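You operate a simulated robot arm through the tools that you are given. There is no shell and no other tool. Be economical: measure what you need, move in short steps, check, and stop when the job is done.

You are at the controls of a simulated robot arm. One attempt, no reset.

JOB
Gauge the cap in the jig, fit its cork pad, tamp it home.
Fine: the pad that leaves 30 mm under the lip; gauge and tamper go back. Set down upright: depth gauge, steel tamper.
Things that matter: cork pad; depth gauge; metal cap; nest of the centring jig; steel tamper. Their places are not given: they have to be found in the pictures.

The check looks at the end state, three seconds after you hand in, the way a careful person would. Anything else that was tipped, shoved, dropped, spilled or broken makes it a failure. A push-on lid holds only when it is set on centred and level and pressed home; a screw cap is set on level and turned clockwise until tight.

ROBOT AND FRAMES
A 6-joint arm with a two-finger parallel gripper, fixed in place. Base frame: the origin is at the foot of the arm, x ahead of it, y to its left, z up. Units: m, rad, N and s.
Its first joint turns from -1.152 to 1.152 rad. Payload 2.7 kg.
The tool frame sits at the grasp point between the pads (the TCP): z along the fingers, y along the line on which they close. The tips reach 0.023 m beyond it. Largest opening 0.094 m; finger width 0.038, thickness 0.01; the body of the gripper, 0.054 by 0.096 m, starts 0.039 m behind the TCP.
Orientation is that of the tool frame in the base frame, as a unit quaternion [x, y, z, w]. With the fingers straight down and closing along the base's y, the tool's x points along the base's -x, its y along +y and its z along -z.

CONTROLS
- The arm moves only by the tool arm_command. Its argument "increments" is a list of rows, each an object of numbers (a shift or turn left out is 0, a gripper value left out holds the last): "gripper": the gripper command, from -1 (shut) to 1 (fully open), values between in proportion; "dx", "dy", "dz": the shift along the tool's x, y, z in units of 30 mm (1.0 is 30 mm); "rx", "ry", "rz": the turn, a rotation vector about the tool's x, y, z in units of 8 degrees (1.0 is 8 degrees). In form: [{"gripper": .., "dx": .., "dy": .., "dz": .., "rx": .., "ry": .., "rz": ..}, ...]. A call has 1 to 12 rows; each row shifts and turns the commanded pose from where the row before left it, along the tool's axes as they then stand. A call with a number of a shift or a turn outside -1 to 1 is refused whole. A row lasts 0.2 s, in which the tool goes at most 0.05 m and 0.15 rad; a call with a longer step from one row to the next is refused whole, and so is a gripper value outside its range. A pose out of reach is approached as far as the arm can. The call stops where the force on the tool passes 40 N (or 10 N more than at its start, if that is more) or the arm is blocked; 0.2 s more then pass. Each finger travels about 0.045 m/s and halts on what it meets, pressing with about 34 N; the grip force reading is that of the motor and also rises with nothing between the fingers. The clock runs only during rows and for 0.2 s after the last one: add rows that do not move to give the fingers time. The reply holds the time, the measured pose of the TCP, the force on the tool along the base axes, the opening and the grip force, in the units named above and with some noise, with the torque about the TCP (base axes, N m) and any sound that the robot's microphone picked up.
- Cameras (640 x 400 px; columns grow to the right, rows downward): "scene" is fixed at [0.0657, -0.4321, 1.3887]; the picture's right is [0.82, -0.57, 0.00], its down [-0.39, -0.57, -0.72] and it looks along [0.41, 0.59, -0.69] (base axes); focal length 214 px, centre (320, 200). "wrist" rides on the gripper at [0.086, 0.016, -0.074] in the tool frame; the picture's right is [-0.18, 0.98, 0.00], its down [-0.58, -0.11, -0.81] and it looks along [-0.79, -0.15, 0.59] (tool axes); focal length 243 px, centre (320, 200).
- capture(camera): a new picture of that camera. It takes no simulated time.
- locate(camera, pixels): for up to 12 pixels [column, row] of the newest picture of that camera ("zoom" is the newest enlarged one), the place [x, y, z] in the base frame of the surface seen there, good to about 0.002 m. It takes no simulated time.
- zoom(camera, box): a new picture of the part [left, top, right, bottom] of that camera's present view, enlarged. It takes no simulated time.
- sign_off(): hands the job in; it is judged then, once.

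Go step by step. Measure first, check grasps and placings, and put right what went wrong. The budget is 80 turns and 38 pictures, counting those below and the enlarged ones. Unless the task says otherwise, let go and move clear before handing in, and close with one line.

The tools are called after "Emit:" as name(argument=value, ...) on one line, values as JSON. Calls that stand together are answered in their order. arm_command: Moves the arm, as the interface text tells. Its arguments: {"type":"object","properties":{"increments":{"type":"array"}},"required":["increments"]} The other tools are called the same way: capture (camera) takes a picture; locate (camera, pixels) gives the place of the surface under pixels of a picture; zoom (camera, box) takes an enlarged picture of a part of a camera's view; sign_off () hands the job in.

At the start:

```text
t: 0.0
eef_pos: [0.3585, 0.2371, 1.1804]
ee_rot: [0.0, 1.0, 0.0, 0.0]
contact_force: [-0.5, -0.2, -1.0]
moment: [0.01, 0.01, -0.02]
opening: 0.0938
gripper_force: 0.2
```

scene: 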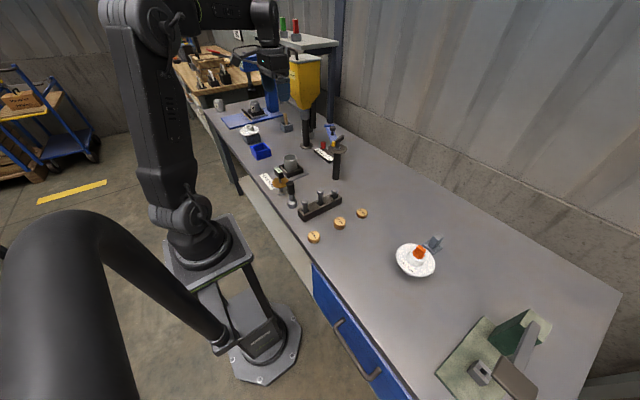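
wrist: 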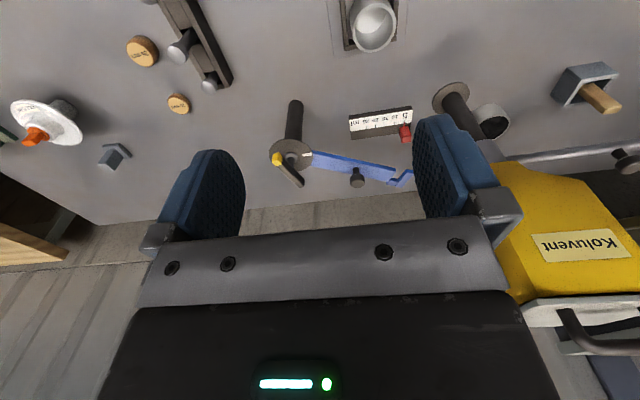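

The scene shows a jig with a cap near (290,165), a card at (270,180), a rack at (320,205) and three cork pads near (314,237), (340,223), (362,213). I'll zoom in on these.

Emit:
zoom(camera="scene", box=[250, 140, 390, 250])

Emit:
zoom(camera="scene", box=[230, 100, 360, 185])

```text
3.64 times, centred on (320, 195) of scene
```

zoom: 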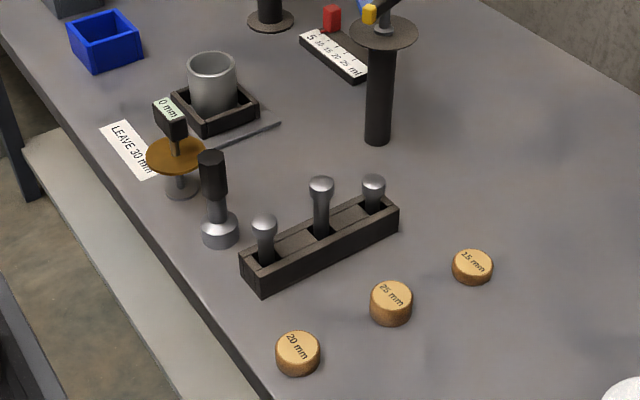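

```text
4.71 times, centred on (295, 142) of scene
```

zoom: 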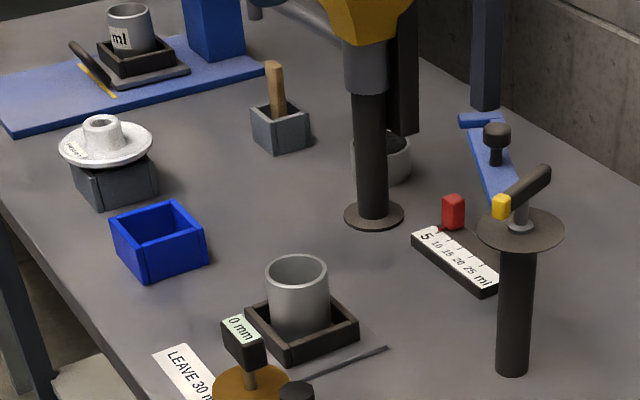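

The first zoom shows the gauge with a brass disc and a "0 mm" head, the tamper, and pads of 20, 25 and 15 mm. I'll locate them all in a fresh zoom.

Emit:
zoom(camera="scene", box=[250, 140, 390, 250])

Emit:
locate(camera="zoom", pixels=[[297, 345], [391, 294], [473, 260], [172, 118], [165, 152], [180, 192], [210, 158], [218, 222], [212, 58], [212, 110], [215, 132], [188, 66]])

Emit:
locate(camera="zoom", pixels=[[236, 66], [212, 80], [172, 97], [258, 108], [208, 135], [206, 82], [150, 155], [204, 152], [170, 102], [210, 180], [218, 238], [280, 123]])

```text
3.64 times, centred on (320, 195) of scene
```

zoom: 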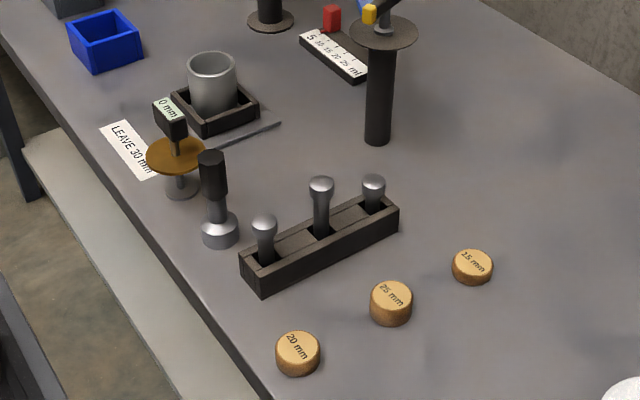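

```text
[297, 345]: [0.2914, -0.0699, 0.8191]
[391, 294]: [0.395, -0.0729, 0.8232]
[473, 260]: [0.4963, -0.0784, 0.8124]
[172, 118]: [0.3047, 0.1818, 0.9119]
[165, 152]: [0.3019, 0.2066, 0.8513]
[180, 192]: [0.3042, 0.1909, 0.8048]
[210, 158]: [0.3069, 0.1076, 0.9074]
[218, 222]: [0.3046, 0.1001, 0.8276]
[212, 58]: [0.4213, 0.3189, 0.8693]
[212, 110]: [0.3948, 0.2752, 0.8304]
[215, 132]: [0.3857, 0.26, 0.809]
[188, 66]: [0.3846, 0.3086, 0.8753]
```

```text
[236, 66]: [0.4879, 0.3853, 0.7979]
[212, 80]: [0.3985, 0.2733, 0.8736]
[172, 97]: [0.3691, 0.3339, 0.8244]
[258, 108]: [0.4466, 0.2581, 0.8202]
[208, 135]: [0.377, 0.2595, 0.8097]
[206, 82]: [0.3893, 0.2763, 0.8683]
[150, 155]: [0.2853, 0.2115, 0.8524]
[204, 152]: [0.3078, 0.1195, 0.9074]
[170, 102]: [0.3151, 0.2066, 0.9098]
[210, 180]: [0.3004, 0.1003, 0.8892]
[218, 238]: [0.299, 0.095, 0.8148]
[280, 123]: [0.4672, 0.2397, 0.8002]
```

The scene locates put the table at z≈0.80, not the 0.528 stated. I'll check that against the wrist camera before relying on either.

Emit:
capture(camera="wrist")

Emit:
locate(camera="wrist", pixels=[[142, 50], [178, 103], [280, 50], [250, 150], [373, 15], [392, 22], [356, 22], [372, 42], [374, 3], [345, 45], [400, 45]])

```text
32 pictures are left
```

wrist: 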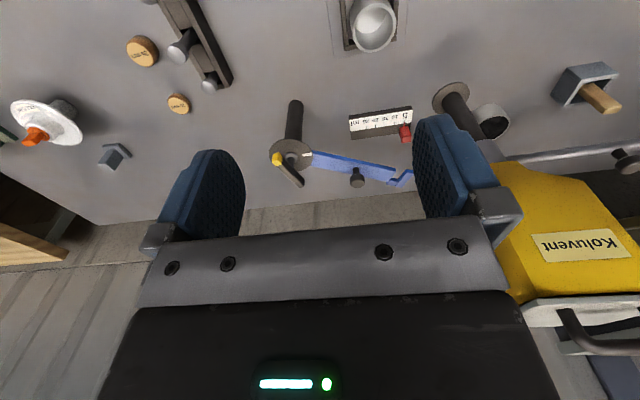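

```text
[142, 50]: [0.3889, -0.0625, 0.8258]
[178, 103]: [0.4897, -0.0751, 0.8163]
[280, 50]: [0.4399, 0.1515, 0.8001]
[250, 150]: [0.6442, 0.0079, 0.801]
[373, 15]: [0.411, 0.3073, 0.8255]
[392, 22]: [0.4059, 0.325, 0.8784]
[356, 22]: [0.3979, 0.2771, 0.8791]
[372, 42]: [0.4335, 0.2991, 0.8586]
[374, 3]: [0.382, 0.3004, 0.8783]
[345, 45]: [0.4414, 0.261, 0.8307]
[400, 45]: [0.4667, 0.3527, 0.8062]
```

Both cameras agree that the table is at z=0.800, so I'll use that and ignore the stated 0.528. Next I'll take tighter zooms of the gauge/tamper and of the cap.

Emit:
zoom(camera="scene", box=[272, 158, 320, 188])

Emit:
zoom(camera="scene", box=[276, 160, 308, 210])

Emit:
locate(camera="zoom", pixels=[[320, 100], [320, 200], [250, 200], [200, 200], [300, 250], [350, 250]])

```text
13.33 times, centred on (296, 173) of scene
```

zoom: 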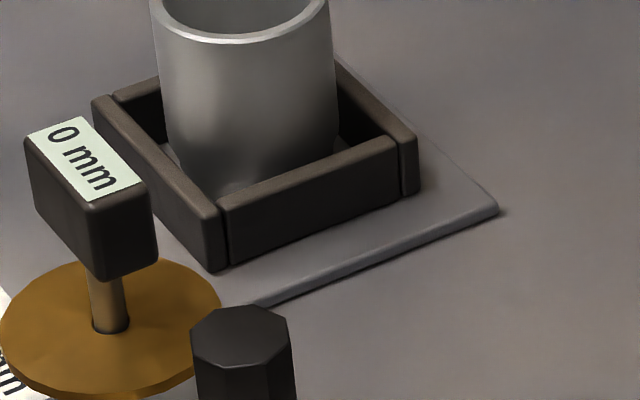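

```text
8.00 times, centred on (292, 185) of scene
```

zoom: 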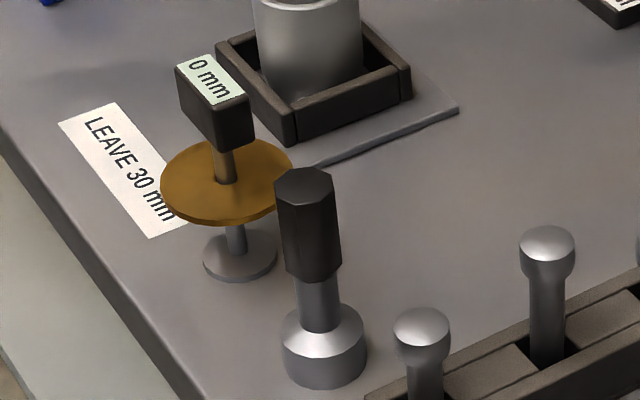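

```text
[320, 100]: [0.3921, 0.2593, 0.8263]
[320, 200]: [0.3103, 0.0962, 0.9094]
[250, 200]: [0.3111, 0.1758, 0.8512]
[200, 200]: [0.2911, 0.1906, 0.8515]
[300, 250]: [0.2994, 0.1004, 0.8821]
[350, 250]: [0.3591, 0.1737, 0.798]
```

I can see the gauge head block at (213,100), its disc, and the octagonal tamper grip at (305,180). I'll locate their outlines in this zoom.

Emit:
locate(camera="zoom", pixels=[[180, 68], [209, 60], [243, 98], [219, 107], [210, 82], [165, 195], [215, 217], [289, 165], [232, 148], [240, 275], [210, 268], [274, 260]])

Emit:
locate(camera="zoom", pixels=[[278, 182], [304, 172], [330, 180], [306, 202], [312, 280], [322, 350], [286, 340], [362, 340], [320, 384], [215, 140], [250, 140], [205, 78]])

```text
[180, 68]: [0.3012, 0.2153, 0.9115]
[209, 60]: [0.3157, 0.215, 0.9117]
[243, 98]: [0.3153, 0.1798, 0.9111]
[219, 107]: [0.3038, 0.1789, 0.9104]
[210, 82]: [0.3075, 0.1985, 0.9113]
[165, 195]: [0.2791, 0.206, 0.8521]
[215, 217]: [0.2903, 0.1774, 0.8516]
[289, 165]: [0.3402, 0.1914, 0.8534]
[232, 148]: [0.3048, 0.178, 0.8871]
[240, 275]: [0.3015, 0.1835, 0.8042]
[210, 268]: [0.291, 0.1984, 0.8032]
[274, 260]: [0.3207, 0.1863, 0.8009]
```

```text
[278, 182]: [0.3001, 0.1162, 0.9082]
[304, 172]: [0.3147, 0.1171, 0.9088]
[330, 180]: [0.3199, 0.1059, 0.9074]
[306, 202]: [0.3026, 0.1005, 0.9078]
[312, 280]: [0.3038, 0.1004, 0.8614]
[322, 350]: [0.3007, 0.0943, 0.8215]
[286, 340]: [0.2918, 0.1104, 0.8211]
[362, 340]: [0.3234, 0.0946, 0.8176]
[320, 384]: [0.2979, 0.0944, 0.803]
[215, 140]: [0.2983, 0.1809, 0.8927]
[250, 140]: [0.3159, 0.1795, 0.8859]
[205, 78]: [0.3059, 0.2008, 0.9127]
```

The gauge head spans x 0.300–0.317 and y 0.178–0.217 with its top at 0.912, so its axis is about (0.309, 0.197). The tamper is at about (0.310, 0.108). I'll move above the gauge to z=1.0.

Emit:
arm_command(increments=[{"gripper": 1, "dx": 0.275, "dy": -0.223, "dz": 1}, {"dx": 0.275, "dy": -0.223, "dz": 1}, {"dx": 0.275, "dy": -0.223, "dz": 1}, {"dx": 0.275, "dy": -0.223, "dz": 1}, {"dx": 0.275, "dy": -0.223, "dz": 1}, {"dx": 0.275, "dy": -0.223, "dz": 1}, {}, {}])

Emit:
capture(camera="wrist")

```text
t: 1.8
eef_pos: [0.3106, 0.198, 0.9988]
ee_rot: [0.001, 1.0, -0.001, 0.001]
contact_force: [0.2, -0.6, 0.0]
moment: [0.01, -0.02, -0.03]
opening: 0.0941
gripper_force: 0.1
```

```text
29 pictures are left
```

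wrist: 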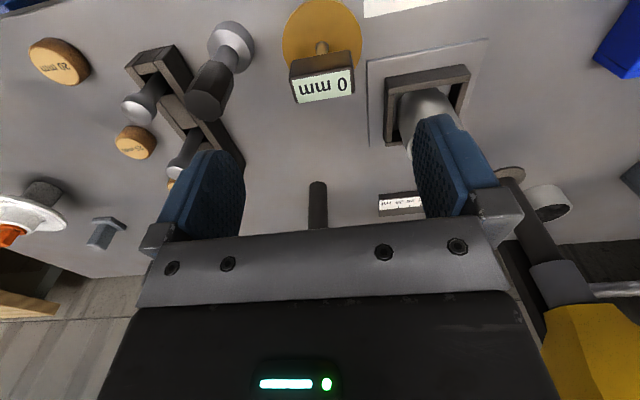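

The gauge head is at (322,80) in the wrist view, with the fingers either side of it. I'll refine its position before going down.

Emit:
locate(camera="wrist", pixels=[[294, 82], [351, 72], [300, 103], [352, 93], [324, 88], [292, 70], [350, 56], [288, 10], [355, 10], [230, 30], [207, 100], [323, 46]])

```text
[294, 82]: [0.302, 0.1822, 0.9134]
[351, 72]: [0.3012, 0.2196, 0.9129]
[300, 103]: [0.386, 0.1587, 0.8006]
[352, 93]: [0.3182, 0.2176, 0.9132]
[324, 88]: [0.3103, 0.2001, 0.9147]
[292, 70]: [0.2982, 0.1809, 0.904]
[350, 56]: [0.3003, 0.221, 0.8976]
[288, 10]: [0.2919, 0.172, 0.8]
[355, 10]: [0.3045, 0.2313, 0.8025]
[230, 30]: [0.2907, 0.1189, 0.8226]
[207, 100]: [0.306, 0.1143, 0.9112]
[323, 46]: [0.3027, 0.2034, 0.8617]
```

The gauge axis is about (0.310, 0.200), which is in line with the TCP. I'll go down to z≈0.897, so the tips stay above the disc, and close.

Emit:
arm_command(increments=[{"gripper": 1, "dy": 0.05, "dz": 0.85}, {"dz": 0.85}, {"dz": 0.85}, {"dz": 0.84}, {}, {"gripper": -1}, {}, {}, {}, {}, {}])

```text
t: 4.2
eef_pos: [0.3085, 0.1968, 0.8964]
ee_rot: [0.0, 1.0, 0.0, 0.0]
contact_force: [0.7, 1.6, 0.6]
moment: [0.07, 0.0, 0.06]
opening: 0.0437
gripper_force: 34.0
```

The grip is on the head (opening 0.0437). I'll lift 0.12 straight up and look at the cap rim from the scene camera.

Emit:
arm_command(increments=[{"gripper": -1, "dz": -0.3}, {"dz": -0.9}, {"dz": -0.9}, {"dz": -0.95}, {"dz": -0.95}, {}])

Emit:
zoom(camera="scene", box=[262, 120, 326, 180])

```text
t: 5.6
eef_pos: [0.3125, 0.1944, 1.0179]
ee_rot: [0.0, 1.0, 0.001, -0.001]
contact_force: [-0.2, -0.7, -2.2]
moment: [0.02, -0.02, 0.0]
opening: 0.0437
gripper_force: 33.6
```

```text
6.67 times, centred on (294, 150) of scene
```

zoom: 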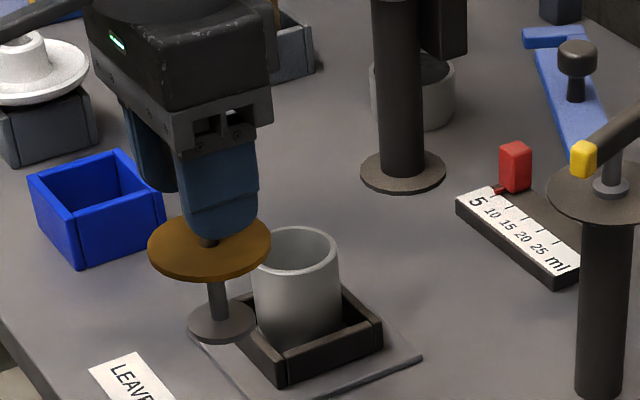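

The gauge hangs straight and the cap rim is visible around (297,250). I'll locate rim points and the jig edges.

Emit:
locate(camera="zoom", pixels=[[336, 250], [332, 239], [322, 233], [310, 229], [298, 228], [335, 258], [327, 266], [316, 271], [302, 273], [288, 272], [276, 269], [288, 229]])

Emit:
locate(camera="zoom", pixels=[[283, 372], [381, 328], [346, 290], [215, 300], [228, 323], [209, 205], [265, 240], [152, 250], [185, 276], [228, 275], [220, 335]])

```text
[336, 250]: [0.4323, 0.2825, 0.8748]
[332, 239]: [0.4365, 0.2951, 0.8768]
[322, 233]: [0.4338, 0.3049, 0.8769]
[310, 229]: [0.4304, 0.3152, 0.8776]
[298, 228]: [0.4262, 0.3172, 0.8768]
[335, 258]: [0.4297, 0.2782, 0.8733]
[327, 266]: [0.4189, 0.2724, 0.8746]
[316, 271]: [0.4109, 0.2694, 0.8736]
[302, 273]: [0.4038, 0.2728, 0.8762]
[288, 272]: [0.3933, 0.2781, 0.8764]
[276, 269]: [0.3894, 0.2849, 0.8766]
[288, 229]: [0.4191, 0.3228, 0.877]
```

```text
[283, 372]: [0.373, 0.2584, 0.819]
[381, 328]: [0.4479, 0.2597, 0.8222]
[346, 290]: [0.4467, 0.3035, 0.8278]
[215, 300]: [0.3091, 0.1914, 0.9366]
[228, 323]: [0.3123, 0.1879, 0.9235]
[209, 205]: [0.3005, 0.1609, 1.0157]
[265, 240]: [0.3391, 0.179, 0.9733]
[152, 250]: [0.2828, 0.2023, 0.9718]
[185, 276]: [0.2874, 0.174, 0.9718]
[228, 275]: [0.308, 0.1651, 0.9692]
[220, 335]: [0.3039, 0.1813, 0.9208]
```

The rim fit gives the cap centre at about (0.410, 0.298), lip z≈0.877. I'll carry the gauge over it and check.

Emit:
arm_command(increments=[{"gripper": -1, "dx": -0.667, "dy": 0.663}, {"dx": -0.667, "dy": 0.663}, {"dx": -0.667, "dy": 0.663}, {"dx": -0.667, "dy": 0.663}, {"dx": -0.667, "dy": 0.663}, {}, {}])

Emit:
zoom(camera="scene", box=[262, 120, 326, 180])

Emit:
capture(camera="wrist")

```text
t: 7.2
eef_pos: [0.4095, 0.2984, 1.0197]
ee_rot: [0.0, 1.0, -0.001, 0.0]
contact_force: [0.6, -0.5, -2.5]
moment: [0.01, 0.01, -0.02]
opening: 0.0439
gripper_force: 34.0
```

```text
6.67 times, centred on (294, 150) of scene
```

zoom: 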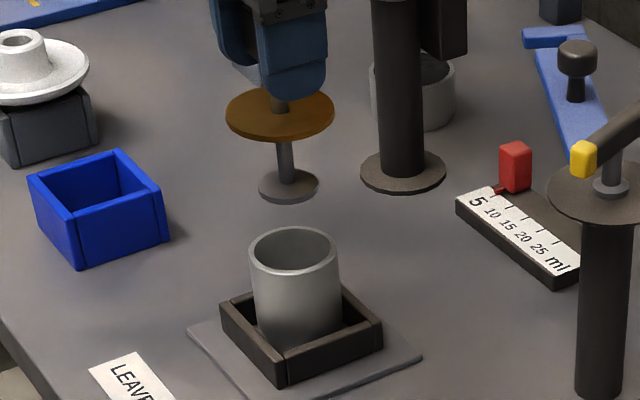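

```text
26 pictures are left
```

wrist: 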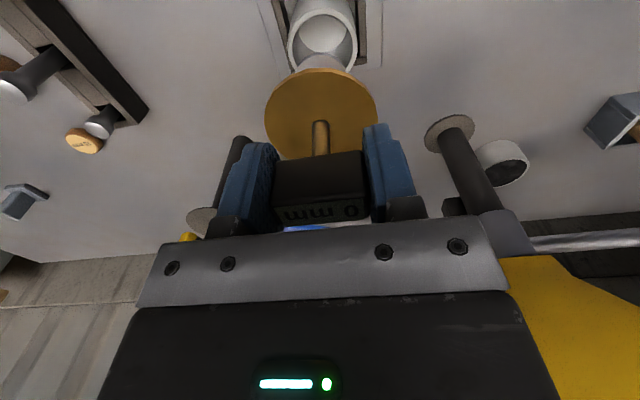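

Both views show the foot roughly over the cap. I'll locate the foot edges and the opposite rim edges to check the centring.

Emit:
locate(camera="zoom", pixels=[[251, 250], [337, 250], [294, 229], [294, 273], [264, 236], [325, 264], [263, 263], [326, 236], [261, 187], [315, 187], [275, 197], [301, 197]])

Emit:
locate(camera="wrist", pixels=[[290, 40], [355, 40], [294, 22], [350, 20], [299, 57], [348, 57], [322, 35], [267, 110], [376, 105], [320, 75], [336, 40], [310, 40]])

```text
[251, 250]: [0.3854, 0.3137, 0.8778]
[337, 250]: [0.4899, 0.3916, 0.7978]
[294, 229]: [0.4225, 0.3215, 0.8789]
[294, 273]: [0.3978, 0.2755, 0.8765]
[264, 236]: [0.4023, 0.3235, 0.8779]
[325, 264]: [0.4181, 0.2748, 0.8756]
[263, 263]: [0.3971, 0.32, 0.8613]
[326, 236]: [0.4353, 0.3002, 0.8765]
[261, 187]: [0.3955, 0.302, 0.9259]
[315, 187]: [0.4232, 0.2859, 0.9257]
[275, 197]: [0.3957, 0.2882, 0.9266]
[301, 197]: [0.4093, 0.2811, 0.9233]
```

```text
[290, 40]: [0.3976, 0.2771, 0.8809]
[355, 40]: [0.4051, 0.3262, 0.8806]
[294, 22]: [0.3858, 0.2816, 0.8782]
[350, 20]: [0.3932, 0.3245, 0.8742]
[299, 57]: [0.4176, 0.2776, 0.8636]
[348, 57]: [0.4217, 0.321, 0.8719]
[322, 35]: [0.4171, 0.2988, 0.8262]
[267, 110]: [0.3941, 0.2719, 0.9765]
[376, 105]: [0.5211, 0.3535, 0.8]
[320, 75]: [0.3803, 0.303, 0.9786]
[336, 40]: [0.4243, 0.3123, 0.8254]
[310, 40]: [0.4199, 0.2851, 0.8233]
```

The cap centre is (0.4095, 0.2985) and the foot is within a few mm of it, with about 6 mm clearance. I'll go down 85 mm.

Emit:
arm_command(increments=[{"gripper": -1, "dz": 0.5}, {"dz": 0.5}, {"dz": 0.5}, {"dz": 0.5}, {"dz": 0.4}, {"dz": 0.4}, {}])

```text
t: 8.8
eef_pos: [0.4103, 0.2956, 0.9345]
ee_rot: [0.0, 1.0, 0.0, 0.0]
contact_force: [0.6, -0.4, -2.1]
moment: [0.01, 0.02, 0.0]
opening: 0.0439
gripper_force: 33.9
```

Nothing has touched so far. I'll go down in 1.5 mm steps and watch the force.

Emit:
arm_command(increments=[{"gripper": -1, "dz": 0.05}, {"dz": 0.05}, {"dz": 0.05}, {"dz": 0.05}, {"dz": 0.05}, {}])

```text
t: 10.2
eef_pos: [0.4097, 0.2972, 0.9259]
ee_rot: [-0.001, 1.0, 0.0, 0.0]
contact_force: [0.1, 1.0, -2.2]
moment: [-0.01, 0.04, -0.01]
opening: 0.0439
gripper_force: 34.2
```

Emit:
arm_command(increments=[{"gripper": -1, "dz": 0.05}, {"dz": 0.05}, {"dz": 0.05}, {}])

Emit:
zoom(camera="scene", box=[270, 130, 318, 180])

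```text
t: 11.2
eef_pos: [0.4109, 0.2985, 0.9226]
ee_rot: [0.0, 1.0, 0.0, 0.0]
contact_force: [0.6, 0.1, -2.7]
moment: [0.0, 0.06, -0.02]
opening: 0.0439
gripper_force: 33.9
```

```text
8.00 times, centred on (294, 155) of scene
```

zoom: 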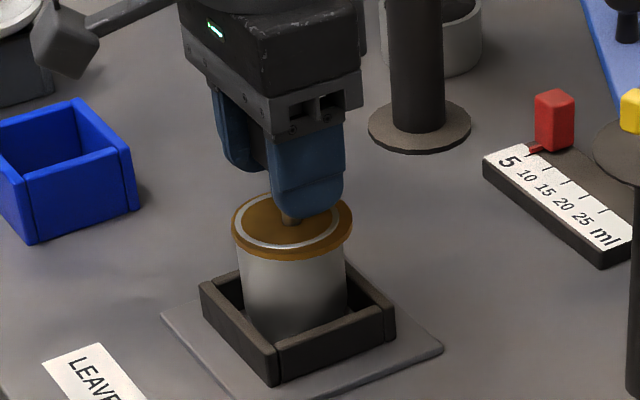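

The disc is now at the lip and the foot bottom should be at about 0.826. I'll continue in 1 mm steps until it touches.

Emit:
arm_command(increments=[{"gripper": -1, "dz": 0.035}, {"dz": 0.035}, {}])

```text
t: 12.0
eef_pos: [0.4099, 0.2977, 0.9204]
ee_rot: [0.0, 1.0, 0.002, 0.002]
contact_force: [-2.1, 1.4, 20.3]
moment: [0.09, 0.94, 0.02]
opening: 0.0438
gripper_force: 34.2
```

Contact at 20 N, so the foot is on the floor. I'll read the head's display through the wrist camera.

Emit:
zoom(camera="wrist", box=[220, 130, 420, 255])

```text
3.20 times, centred on (320, 192) of wrist
```

zoom: 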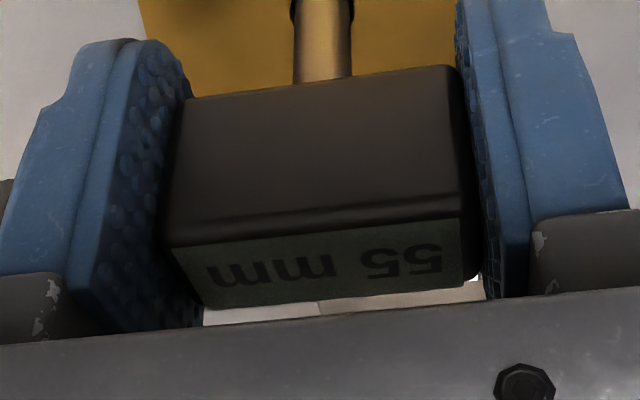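

The display reads 55 mm, and 55 − 30 = 25, so the 25 mm pad is the right one. I'll lift the gauge out and carry it back over its place.

Emit:
arm_command(increments=[{"gripper": -1, "dz": -0.27}, {"dz": -0.6}, {"dz": -0.6}, {"dz": -0.6}, {"dz": -0.6}, {"dz": -0.6}, {"dx": 0.833, "dy": -0.829}, {"dx": 0.833, "dy": -0.829}, {"dx": 0.833, "dy": -0.829}, {"dx": 0.833, "dy": -0.829}, {}, {}])

Emit:
arm_command(increments=[{"gripper": -1, "dz": 0.8}, {"dz": 0.8}, {"dz": 0.8}, {"dz": 0.7}, {"dz": 0.4}, {"dz": 0.3}, {"dz": 0.1}, {}])

```text
t: 14.6
eef_pos: [0.3105, 0.1977, 1.0179]
ee_rot: [0.0, 1.0, 0.001, -0.001]
contact_force: [-0.2, 0.1, -3.2]
moment: [-0.02, -0.02, 0.02]
opening: 0.0438
gripper_force: 32.8
```

```text
t: 16.4
eef_pos: [0.3104, 0.1974, 0.9013]
ee_rot: [0.001, 1.0, 0.0, -0.001]
contact_force: [0.4, -0.6, -2.2]
moment: [0.0, 0.0, -0.02]
opening: 0.0439
gripper_force: 34.0
```

About 3 mm remains to the table. I'll lower the gauge until it just touches.

Emit:
arm_command(increments=[{"gripper": -1, "dz": 0.04}, {"dz": 0.03}, {"dz": 0.02}, {}])

```text
t: 17.4
eef_pos: [0.3098, 0.1979, 0.8975]
ee_rot: [0.0, 1.0, 0.0, -0.001]
contact_force: [0.5, -0.1, -3.0]
moment: [0.02, 0.05, -0.02]
opening: 0.0438
gripper_force: 33.9
```

Emit:
arm_command(increments=[{"gripper": -1, "dz": 0.015}, {"dz": 0.015}, {}])

```text
t: 18.2
eef_pos: [0.3094, 0.1965, 0.8974]
ee_rot: [0.0, 1.0, 0.0, -0.001]
contact_force: [0.0, 0.0, -3.1]
moment: [0.01, 0.03, 0.01]
opening: 0.0437
gripper_force: 33.9
```

Emit:
arm_command(increments=[{"gripper": -1, "dz": 0.02}, {"dz": 0.02}, {}])

```text
t: 19.0
eef_pos: [0.3082, 0.1982, 0.8976]
ee_rot: [0.0, 1.0, 0.002, 0.0]
contact_force: [-0.1, -2.8, 11.5]
moment: [-0.4, -0.14, -0.05]
opening: 0.0437
gripper_force: 33.6
```

It has touched down with 11 N. I'll back off 0.3 mm, open the gripper and rise clear.

Emit:
arm_command(increments=[{"gripper": -1, "dz": -0.01}, {"gripper": 0.2}, {}, {"gripper": 1}, {}, {}, {"dz": -0.6}, {"dz": -0.9}, {"dz": -0.9}, {"dz": -0.9}, {"dz": -0.9}, {}])

Emit:
zoom(camera="scene", box=[260, 150, 380, 250])

```text
t: 21.6
eef_pos: [0.3098, 0.1968, 1.0238]
ee_rot: [-0.001, 1.0, 0.0, 0.0]
contact_force: [0.1, 0.5, -0.6]
moment: [0.01, -0.02, 0.01]
opening: 0.0941
gripper_force: 0.1
```

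```text
4.00 times, centred on (320, 200) of scene
```

zoom: 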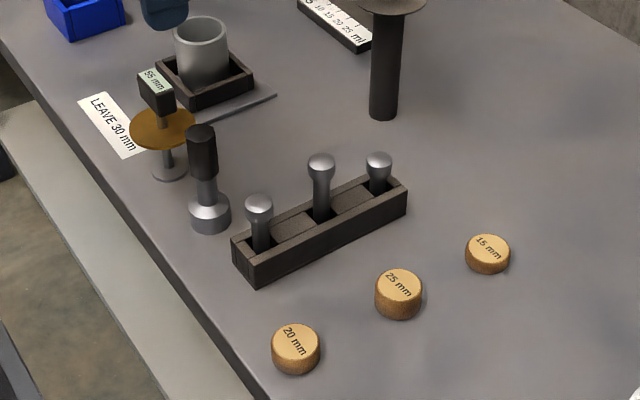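

The gauge stands upright again, still showing 55 mm. Next I'll measure the 25 mm pad at (398,290).

Emit:
locate(camera="zoom", pixels=[[376, 284], [420, 284], [398, 271], [398, 299], [398, 284], [398, 318], [383, 273], [413, 296], [383, 296], [413, 273], [450, 300]])

```text
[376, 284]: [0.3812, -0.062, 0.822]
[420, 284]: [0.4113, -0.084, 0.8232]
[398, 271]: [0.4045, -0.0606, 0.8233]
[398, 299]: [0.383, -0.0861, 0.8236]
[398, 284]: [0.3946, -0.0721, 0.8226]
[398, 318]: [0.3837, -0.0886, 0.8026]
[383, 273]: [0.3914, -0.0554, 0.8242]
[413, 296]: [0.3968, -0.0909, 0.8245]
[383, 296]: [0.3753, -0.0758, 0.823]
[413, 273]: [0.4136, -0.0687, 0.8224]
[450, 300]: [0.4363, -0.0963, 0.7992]
```

The pad centre is about (0.395, −0.073), diameter about 40 mm, top z≈0.824. I'll move above it at z≈1.02 and check with the wrist camera.

Emit:
arm_command(increments=[{"gripper": 1, "dx": -0.283, "dy": -0.903}, {"dx": -0.283, "dy": -0.903}, {"dx": -0.283, "dy": -0.903}, {"dx": -0.283, "dy": -0.903}, {"dx": -0.283, "dy": -0.903}, {"dx": -0.283, "dy": -0.903}, {"dx": -0.283, "dy": -0.903}, {"dx": -0.283, "dy": -0.903}, {"dx": -0.283, "dy": -0.903}, {"dx": -0.283, "dy": -0.903}, {"gripper": 0.4}, {}])

Emit:
arm_command(increments=[{"gripper": 0.4, "dz": 1}, {"dz": 1}, {"dz": 0.5}, {}, {}])

Emit:
capture(camera="wrist")

```text
t: 24.2
eef_pos: [0.3922, -0.0737, 1.0215]
ee_rot: [0.0, 1.0, 0.0, 0.0]
contact_force: [-0.6, -0.5, -0.4]
moment: [0.01, -0.01, -0.01]
opening: 0.0657
gripper_force: 0.0
```

```text
t: 25.4
eef_pos: [0.3908, -0.0746, 0.9465]
ee_rot: [0.0, 1.0, 0.0, -0.001]
contact_force: [-0.5, -0.5, 1.1]
moment: [0.0, -0.01, -0.01]
opening: 0.0659
gripper_force: 0.2
```

```text
22 pictures are left
```

wrist: 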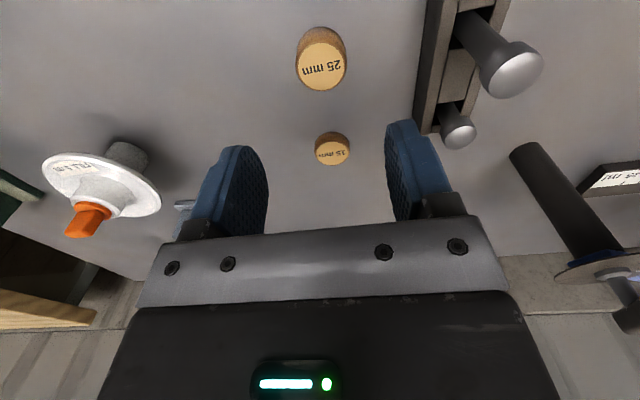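

The 25 mm pad is at (321,65). I'll measure its edges and the rack's clearance.

Emit:
locate(camera="wrist", pixels=[[297, 65], [346, 65], [321, 44], [322, 89], [304, 50], [338, 82], [304, 82], [339, 52], [417, 110], [422, 40], [510, 75], [322, 32]])

```text
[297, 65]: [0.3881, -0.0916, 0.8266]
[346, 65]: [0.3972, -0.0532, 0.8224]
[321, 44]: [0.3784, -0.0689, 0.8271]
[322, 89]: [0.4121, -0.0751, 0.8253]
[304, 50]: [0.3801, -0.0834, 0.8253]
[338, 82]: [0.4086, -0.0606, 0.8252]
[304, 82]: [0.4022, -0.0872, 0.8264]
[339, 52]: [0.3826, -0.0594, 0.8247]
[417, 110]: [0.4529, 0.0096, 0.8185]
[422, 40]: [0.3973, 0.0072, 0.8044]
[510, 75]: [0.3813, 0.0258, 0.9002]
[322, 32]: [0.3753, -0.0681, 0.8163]
```

The pad centre is (0.394, −0.072), right under the TCP. I'll go down to z≈0.837 so the tips take the upper 12 mm of the pad, then close.

Emit:
arm_command(increments=[{"gripper": 0.4, "dz": 0.9}, {"dz": 0.9}, {"dz": 0.9}, {"dz": 0.6}, {"dz": 0.4}, {}, {"gripper": -1}, {}, {}, {}, {}])

```text
t: 27.8
eef_pos: [0.3945, -0.0733, 0.8364]
ee_rot: [-0.001, 1.0, 0.0, 0.0]
contact_force: [0.3, 0.0, 0.1]
moment: [0.01, 0.02, 0.01]
opening: 0.0356
gripper_force: 34.4
```

The pad is gripped (opening 0.0356). I'll lift it and look at the post beside the route before crossing.

Emit:
arm_command(increments=[{"gripper": -1, "dz": -0.3}, {"dz": -0.9}, {"dz": -0.9}, {"dz": -0.9}, {"dz": -0.9}, {"dz": -0.9}, {"dz": -0.9}, {}])

Emit:
zoom(camera="scene", box=[260, 100, 400, 220])

Emit:
capture(camera="wrist")

```text
t: 29.6
eef_pos: [0.3946, -0.0744, 1.0064]
ee_rot: [0.001, 1.0, 0.001, 0.0]
contact_force: [0.1, 0.6, 0.4]
moment: [-0.03, 0.01, 0.02]
opening: 0.0357
gripper_force: 34.6
```

```text
3.33 times, centred on (330, 160) of scene
```

zoom: 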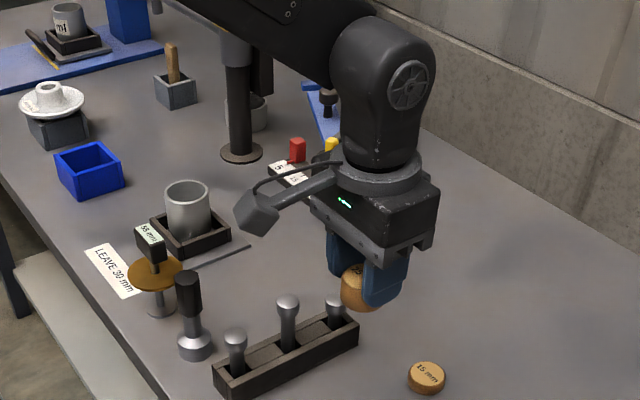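

```text
20 pictures are left
```

wrist: 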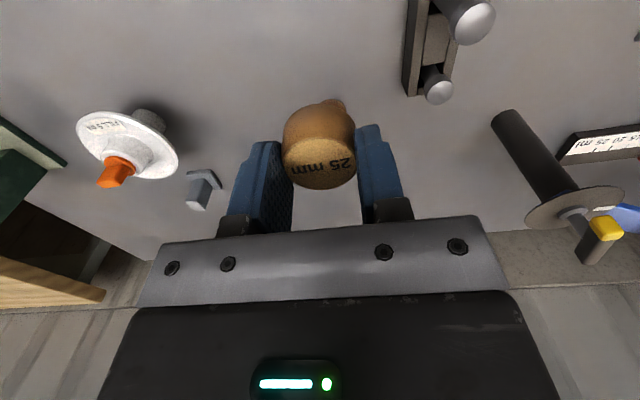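

The pad hangs between the fingers. I'll check that its top is level, and locate the post at (540,160) with the disc at (575,205).

Emit:
locate(camera="wrist", pixels=[[320, 150], [320, 184], [300, 170], [340, 165], [292, 160], [349, 155], [530, 215], [605, 225], [600, 195], [510, 120], [575, 205], [320, 143]])

```text
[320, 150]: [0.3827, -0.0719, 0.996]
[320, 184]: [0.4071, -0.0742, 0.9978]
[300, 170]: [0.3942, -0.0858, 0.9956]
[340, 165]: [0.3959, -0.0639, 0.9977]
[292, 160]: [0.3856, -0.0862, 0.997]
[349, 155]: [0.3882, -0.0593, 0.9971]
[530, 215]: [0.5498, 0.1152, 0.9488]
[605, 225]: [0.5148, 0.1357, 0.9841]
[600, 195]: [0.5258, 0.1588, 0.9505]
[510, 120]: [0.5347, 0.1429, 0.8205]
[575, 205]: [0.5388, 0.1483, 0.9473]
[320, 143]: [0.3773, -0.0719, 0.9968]
```

The pad is level and centred at x 0.394, and the post (x>0.51) is clear of the route. I'll carry the pad to the cap at (0.4095, 0.2985).

Emit:
arm_command(increments=[{"gripper": -1, "dx": -0.043, "dy": 0.95}, {"dx": -0.043, "dy": 0.95}, {"dx": -0.043, "dy": 0.95}, {"dx": -0.043, "dy": 0.95}, {"dx": -0.043, "dy": 0.95}, {"dx": -0.043, "dy": 0.95}, {"dx": -0.043, "dy": 0.95}, {"dx": -0.043, "dy": 0.95}, {"dx": -0.043, "dy": 0.95}, {"dx": -0.043, "dy": 0.95}, {"dx": -0.043, "dy": 0.95}, {"dx": -0.043, "dy": 0.95}])

Emit:
arm_command(increments=[{"gripper": -1, "dy": 0.96, "dz": 0.2}, {"dz": 0.6}, {"dz": 0.6}, {}, {}])

Emit:
zoom(camera="scene", box=[270, 130, 318, 180])

Emit:
capture(camera="wrist")

```text
t: 32.2
eef_pos: [0.41, 0.2683, 1.0078]
ee_rot: [0.0, 1.0, 0.001, 0.001]
contact_force: [-0.3, 0.1, 0.2]
moment: [0.01, 0.03, 0.0]
opening: 0.0359
gripper_force: 33.4
```

```text
t: 33.4
eef_pos: [0.4091, 0.296, 0.9633]
ee_rot: [0.0, 1.0, 0.0, 0.001]
contact_force: [-0.7, 0.5, 0.3]
moment: [0.01, -0.02, -0.01]
opening: 0.0358
gripper_force: 33.2
```

```text
8.00 times, centred on (294, 155) of scene
```

zoom: 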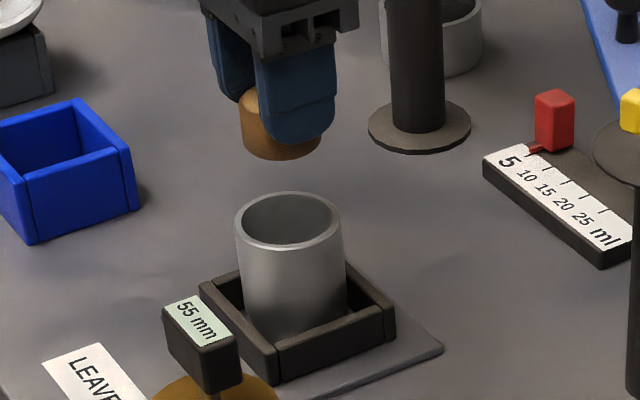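

```text
18 pictures are left
```

wrist: 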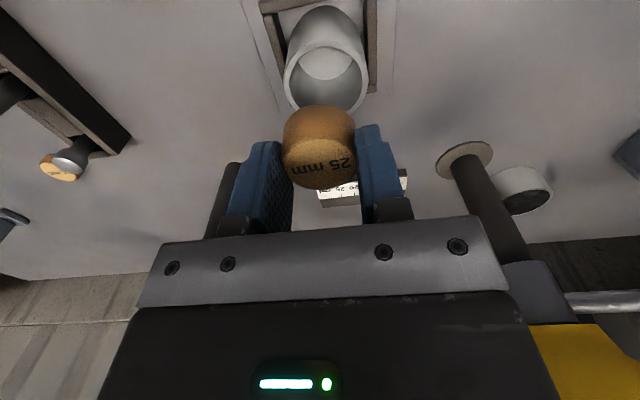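

The pad hangs above the cap mouth in both views. I'll locate the rim and pad edges for a last centring check.

Emit:
locate(camera="wrist", pixels=[[286, 75], [367, 75], [292, 56], [360, 56], [294, 98], [359, 98], [299, 75], [352, 75], [286, 150], [354, 145], [320, 190], [320, 134]])

Emit:
locate(camera="zoom", pixels=[[240, 222], [339, 222], [290, 196], [290, 247], [253, 205], [327, 240], [252, 239], [328, 207], [246, 140], [316, 148], [282, 155], [290, 225]])

```text
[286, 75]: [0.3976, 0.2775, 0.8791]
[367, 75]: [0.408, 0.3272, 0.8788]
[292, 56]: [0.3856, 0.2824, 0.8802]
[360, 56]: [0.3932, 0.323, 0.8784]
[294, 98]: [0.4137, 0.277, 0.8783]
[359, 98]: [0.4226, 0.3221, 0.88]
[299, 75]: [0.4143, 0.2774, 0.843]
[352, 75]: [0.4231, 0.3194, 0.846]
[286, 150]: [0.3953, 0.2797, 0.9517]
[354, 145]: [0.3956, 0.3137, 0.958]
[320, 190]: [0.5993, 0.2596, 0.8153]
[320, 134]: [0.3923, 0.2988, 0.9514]
```

```text
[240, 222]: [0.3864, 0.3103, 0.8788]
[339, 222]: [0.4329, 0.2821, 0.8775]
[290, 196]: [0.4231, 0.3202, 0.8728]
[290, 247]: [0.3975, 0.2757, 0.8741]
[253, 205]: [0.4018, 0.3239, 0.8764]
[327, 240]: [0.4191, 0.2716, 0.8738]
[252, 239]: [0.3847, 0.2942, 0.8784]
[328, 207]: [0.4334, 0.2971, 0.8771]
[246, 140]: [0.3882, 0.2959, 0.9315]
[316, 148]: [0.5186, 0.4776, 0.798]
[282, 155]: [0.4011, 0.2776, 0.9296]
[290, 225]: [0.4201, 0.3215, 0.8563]
```

The cap centre averages (0.4085, 0.299) and the pad is within 1 mm of it. I'll lower until the pad bottom is about 11 mm inside, with the tips still above the lip, in slow final steps.

Emit:
arm_command(increments=[{"gripper": -1, "dz": 0.5}, {"dz": 0.5}, {"dz": 0.4}, {"dz": 0.15}, {"dz": 0.15}, {"dz": 0.15}, {"dz": 0.15}, {}])

Emit:
zoom(camera="scene", box=[270, 130, 318, 180])

```text
t: 35.2
eef_pos: [0.4099, 0.2953, 0.9058]
ee_rot: [0.0, 1.0, 0.0, 0.001]
contact_force: [1.1, 2.4, -0.3]
moment: [0.13, -0.09, 0.04]
opening: 0.0358
gripper_force: 34.6
```

```text
8.00 times, centred on (294, 155) of scene
```

zoom: 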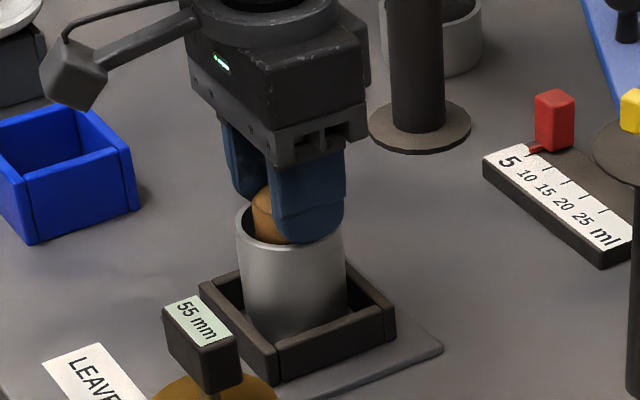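

The pad is in the mouth, but +2.4 N in y suggests it is lightly touching the −y wall. I'll nudge 1 mm in +y and read the force again.

Emit:
arm_command(increments=[{"gripper": -1, "dy": 0.035}, {}])

```text
t: 35.8
eef_pos: [0.4096, 0.2965, 0.9054]
ee_rot: [0.0, 1.0, 0.001, 0.0]
contact_force: [-0.4, -0.1, -0.3]
moment: [0.0, 0.03, 0.02]
opening: 0.0356
gripper_force: 34.2
```

The force is now clear. I'll release the pad and rise.

Emit:
arm_command(increments=[{"gripper": -1, "dy": 0.02}, {}, {"gripper": 0.4}, {}, {}, {"dz": -0.3}, {"dz": -0.9}, {"dz": -0.9}, {"dz": -0.9}, {"dz": -0.6}, {}])

Emit:
zoom(camera="scene", box=[270, 130, 318, 180])

Emit:
capture(camera="wrist")

```text
t: 38.2
eef_pos: [0.4104, 0.2973, 1.0148]
ee_rot: [0.0, 1.0, 0.0, 0.0]
contact_force: [-0.1, 0.7, -0.4]
moment: [0.02, 0.05, -0.02]
opening: 0.0657
gripper_force: 0.1
```

```text
8.00 times, centred on (294, 155) of scene
```

zoom: 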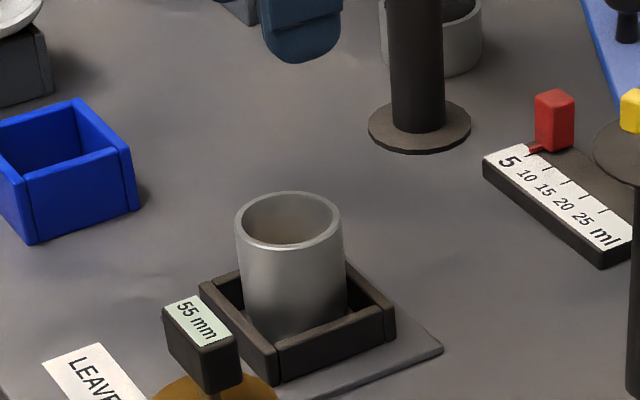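

```text
15 pictures are left
```

wrist: 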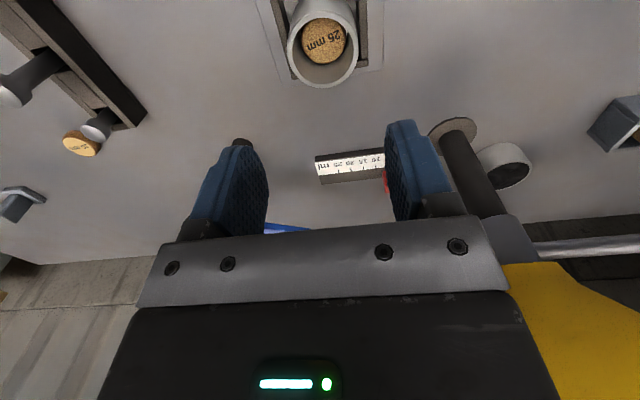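

The pad dropped inside the cap; "25 mm" is visible at (323,40). I'll measure its depth and level.

Emit:
locate(camera="wrist", pixels=[[323, 22], [323, 60], [303, 40], [343, 40], [323, 40], [310, 25], [338, 55], [288, 40], [357, 40]])

```text
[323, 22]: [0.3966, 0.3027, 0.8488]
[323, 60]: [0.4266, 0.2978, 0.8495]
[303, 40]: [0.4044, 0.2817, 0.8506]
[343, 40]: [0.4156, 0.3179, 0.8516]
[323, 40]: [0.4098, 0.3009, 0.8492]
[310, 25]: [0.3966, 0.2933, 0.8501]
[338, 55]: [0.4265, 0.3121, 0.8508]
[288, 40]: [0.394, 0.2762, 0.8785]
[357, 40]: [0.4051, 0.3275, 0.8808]
```

The pad is level with its top at 0.850, about 29–30 mm below the lip. Next is the tamper, so I'll move above it.

Emit:
arm_command(increments=[{"gripper": 0.4, "dx": 0.414, "dy": -0.8}, {"dx": 0.414, "dy": -0.8}, {"dx": 0.414, "dy": -0.8}, {"dx": 0.414, "dy": -0.8}, {"dx": 0.414, "dy": -0.8}, {"dx": 0.414, "dy": -0.8}, {"dx": 0.414, "dy": -0.8}, {"dx": 0.414, "dy": -0.8}, {}, {}])

Emit:
capture(camera="wrist")

```text
t: 40.4
eef_pos: [0.3109, 0.107, 1.012]
ee_rot: [0.001, 1.0, 0.001, 0.0]
contact_force: [-0.2, -0.6, -0.4]
moment: [-0.01, -0.01, -0.03]
opening: 0.0657
gripper_force: 0.0
```

```text
14 pictures are left
```

wrist: 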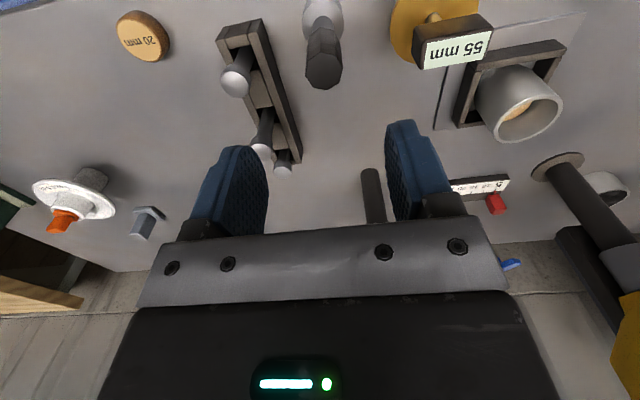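

The tamper's grip is at (323,70). I'll measure its top, the nearest probe at (237,85) and the gauge.

Emit:
locate(camera="wrist", pixels=[[307, 70], [340, 70], [323, 58], [323, 86], [312, 83], [335, 83], [311, 58], [336, 58], [235, 85], [250, 75], [306, 15], [415, 50]])

```text
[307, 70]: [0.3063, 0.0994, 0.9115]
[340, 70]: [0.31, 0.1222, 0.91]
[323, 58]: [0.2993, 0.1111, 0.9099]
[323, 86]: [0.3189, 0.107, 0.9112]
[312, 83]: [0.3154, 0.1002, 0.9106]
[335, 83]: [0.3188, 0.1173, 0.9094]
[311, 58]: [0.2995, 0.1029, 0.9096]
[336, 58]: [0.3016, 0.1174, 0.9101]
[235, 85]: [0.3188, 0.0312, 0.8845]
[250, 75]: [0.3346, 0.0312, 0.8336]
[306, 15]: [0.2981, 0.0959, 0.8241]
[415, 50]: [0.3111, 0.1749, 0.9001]
```

The tamper axis is (0.309, 0.1095) and the probe and gauge are well clear. I'll go down to z≈0.894 and grip.

Emit:
arm_command(increments=[{"gripper": 0.4, "dx": 0.033, "dy": 0.05, "dz": 0.8}, {"dz": 0.8}, {"dz": 0.8}, {"dz": 0.8}, {"dz": 0.77}, {}, {"gripper": -1}, {}, {}, {}, {}, {}])

```text
t: 43.0
eef_pos: [0.3087, 0.1081, 0.8951]
ee_rot: [0.0, 1.0, 0.0, 0.0]
contact_force: [1.4, -0.3, -0.4]
moment: [0.01, -0.08, 0.0]
opening: 0.0273
gripper_force: 33.9
```

The tamper is gripped (opening 0.0273). I'll lift 135 mm, move x first to stay clear of the gauge, then y to the cap.

Emit:
arm_command(increments=[{"gripper": -1, "dz": -0.3}, {"dz": -0.84}, {"dz": -0.84}, {"dz": -0.84}, {"dz": -0.84}, {"dz": -0.84}, {"dx": -0.67}, {"dx": -0.67}, {"dx": -0.67}, {"dx": -0.67}, {"dx": -0.67}, {}])

Emit:
arm_command(increments=[{"gripper": -1, "dy": 0.7}, {"dy": 0.7}, {"dy": 0.7}, {"dy": 0.7}, {"dy": 0.7}, {"dy": 0.7}, {"dy": 0.7}, {"dy": 0.7}, {"dy": 0.73}, {}, {}])

Emit:
zoom(camera="scene", box=[270, 130, 318, 180])

Emit:
capture(camera="wrist")

```text
t: 45.6
eef_pos: [0.4106, 0.107, 1.0285]
ee_rot: [0.0, 1.0, 0.0, 0.0]
contact_force: [0.5, 0.1, -3.1]
moment: [-0.03, -0.02, 0.01]
opening: 0.0269
gripper_force: 34.4
```

```text
t: 48.0
eef_pos: [0.4108, 0.2961, 1.0289]
ee_rot: [0.0, 1.0, 0.0, 0.0]
contact_force: [-0.4, 0.0, -2.3]
moment: [0.0, -0.03, -0.01]
opening: 0.027
gripper_force: 34.0
```

```text
8.00 times, centred on (294, 155) of scene
```

zoom: 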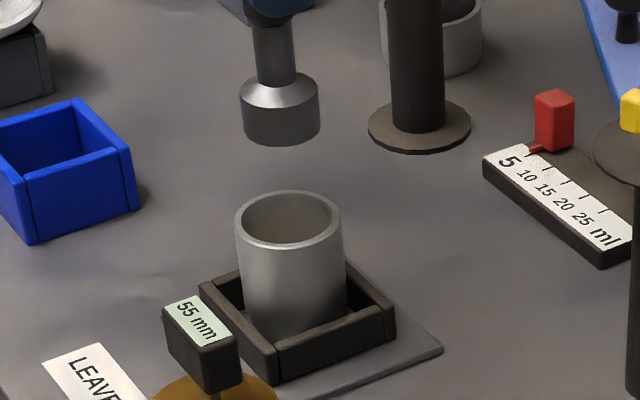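

```text
12 pictures are left
```

wrist: 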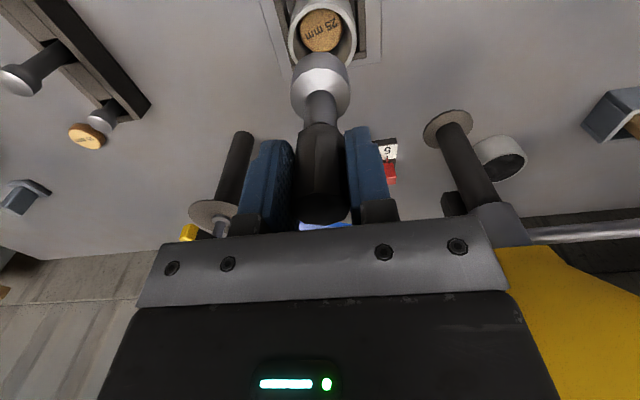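

The tamper hangs upright over the cap. I'll lower it quickly to just above the lip, then slowly in.

Emit:
arm_command(increments=[{"gripper": -1, "dz": 0.6}, {"dz": 0.6}, {"dz": 0.4}, {"dz": 0.2}, {"dz": 0.2}, {"dz": 0.2}, {}])

```text
t: 49.6
eef_pos: [0.4109, 0.2998, 0.9632]
ee_rot: [0.0, 1.0, -0.001, 0.0]
contact_force: [0.6, -0.4, -3.0]
moment: [0.01, 0.01, -0.02]
opening: 0.0272
gripper_force: 34.3
```

The foot is about 10 mm inside the cap with no side load. I'll continue down to the pad.

Emit:
arm_command(increments=[{"gripper": -1, "dz": 0.15}, {"dz": 0.15}, {"dz": 0.1}, {"dz": 0.07}, {"dz": 0.07}, {"dz": 0.04}, {}])

```text
t: 51.2
eef_pos: [0.4114, 0.2974, 0.9448]
ee_rot: [0.0, 1.0, 0.0, 0.0]
contact_force: [0.2, -0.3, -3.0]
moment: [0.01, 0.0, 0.02]
opening: 0.0274
gripper_force: 33.8
```

Emit:
arm_command(increments=[{"gripper": -1, "dz": 0.035}, {"dz": 0.035}, {}])

```text
t: 52.0
eef_pos: [0.4114, 0.2971, 0.944]
ee_rot: [0.0, 1.0, 0.0, 0.001]
contact_force: [-0.3, -0.2, 2.5]
moment: [0.05, 0.2, 0.03]
opening: 0.0271
gripper_force: 34.2
```

Light contact has begun (−3 to +2.5 N). I'll press gently to tamp and read the force after each small step.

Emit:
arm_command(increments=[{"gripper": -1, "dz": 0.03}, {"dz": 0.03}, {}])

```text
t: 52.8
eef_pos: [0.41, 0.2998, 0.9429]
ee_rot: [0.0, 1.0, 0.003, 0.001]
contact_force: [0.1, -3.6, 21.8]
moment: [-0.37, -0.25, -0.01]
opening: 0.0271
gripper_force: 33.8
```

It stands at 22 N on the pad. I'll press a little more, to about 35 N.

Emit:
arm_command(increments=[{"gripper": -1, "dz": 0.025}, {"dz": 0.015}, {}, {}])

```text
t: 53.8
eef_pos: [0.4112, 0.2985, 0.9432]
ee_rot: [0.0, 1.0, 0.003, 0.003]
contact_force: [0.9, 0.1, 30.8]
moment: [-0.06, 0.47, 0.05]
opening: 0.0272
gripper_force: 34.2
```

31 N, with no further travel. One more small push, then I'll lift off and look.

Emit:
arm_command(increments=[{"gripper": -1, "dz": 0.02}, {}, {}])

Emit:
arm_command(increments=[{"gripper": -1, "dz": -0.125}, {"dz": -0.25}, {"dz": -0.6}, {"dz": -0.6}, {"dz": -0.7}, {"dz": -0.7}, {}, {}])

Emit:
capture(camera="wrist")

```text
t: 54.6
eef_pos: [0.4107, 0.2988, 0.9418]
ee_rot: [0.0, 1.0, 0.002, 0.003]
contact_force: [0.0, 0.3, 28.7]
moment: [0.03, 0.36, 0.02]
opening: 0.0272
gripper_force: 33.8
```

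```text
t: 56.4
eef_pos: [0.4142, 0.2998, 1.03]
ee_rot: [0.0, 1.0, 0.0, 0.0]
contact_force: [-0.4, 0.6, -2.7]
moment: [-0.01, -0.01, 0.02]
opening: 0.027
gripper_force: 33.8
```

```text
11 pictures are left
```

wrist: 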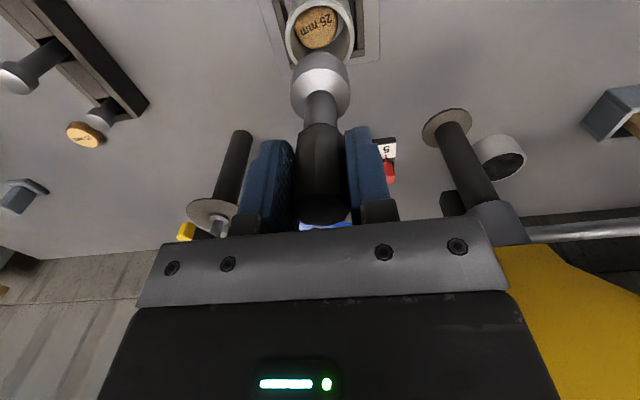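

The force fell slightly (30.8→28.7 N) and the pad at (315,27) looks a little different from before. I'll check its level and depth, and the tamper for slip.

Emit:
locate(camera="wrist", pixels=[[315, 10], [315, 44], [298, 27], [333, 27], [315, 27], [304, 14], [328, 40], [330, 14], [303, 42], [287, 30], [353, 30], [320, 3]])

Emit:
zoom(camera="wrist", box=[270, 0, 370, 63])

```text
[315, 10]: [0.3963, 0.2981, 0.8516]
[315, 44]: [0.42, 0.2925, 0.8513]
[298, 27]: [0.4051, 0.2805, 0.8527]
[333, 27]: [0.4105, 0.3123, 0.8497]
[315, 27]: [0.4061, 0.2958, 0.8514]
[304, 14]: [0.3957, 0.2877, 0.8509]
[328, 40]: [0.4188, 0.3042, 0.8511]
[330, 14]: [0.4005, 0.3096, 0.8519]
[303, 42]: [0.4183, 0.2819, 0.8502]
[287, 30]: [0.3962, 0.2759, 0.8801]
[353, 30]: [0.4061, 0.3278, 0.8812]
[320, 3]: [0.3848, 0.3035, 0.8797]
```

```text
6.35 times, centred on (320, 32) of wrist
```

zoom: 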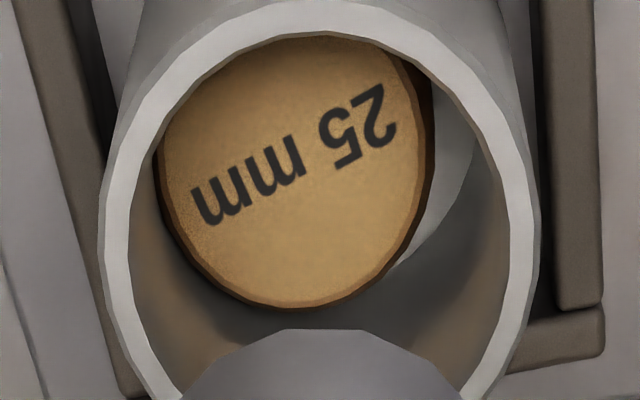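

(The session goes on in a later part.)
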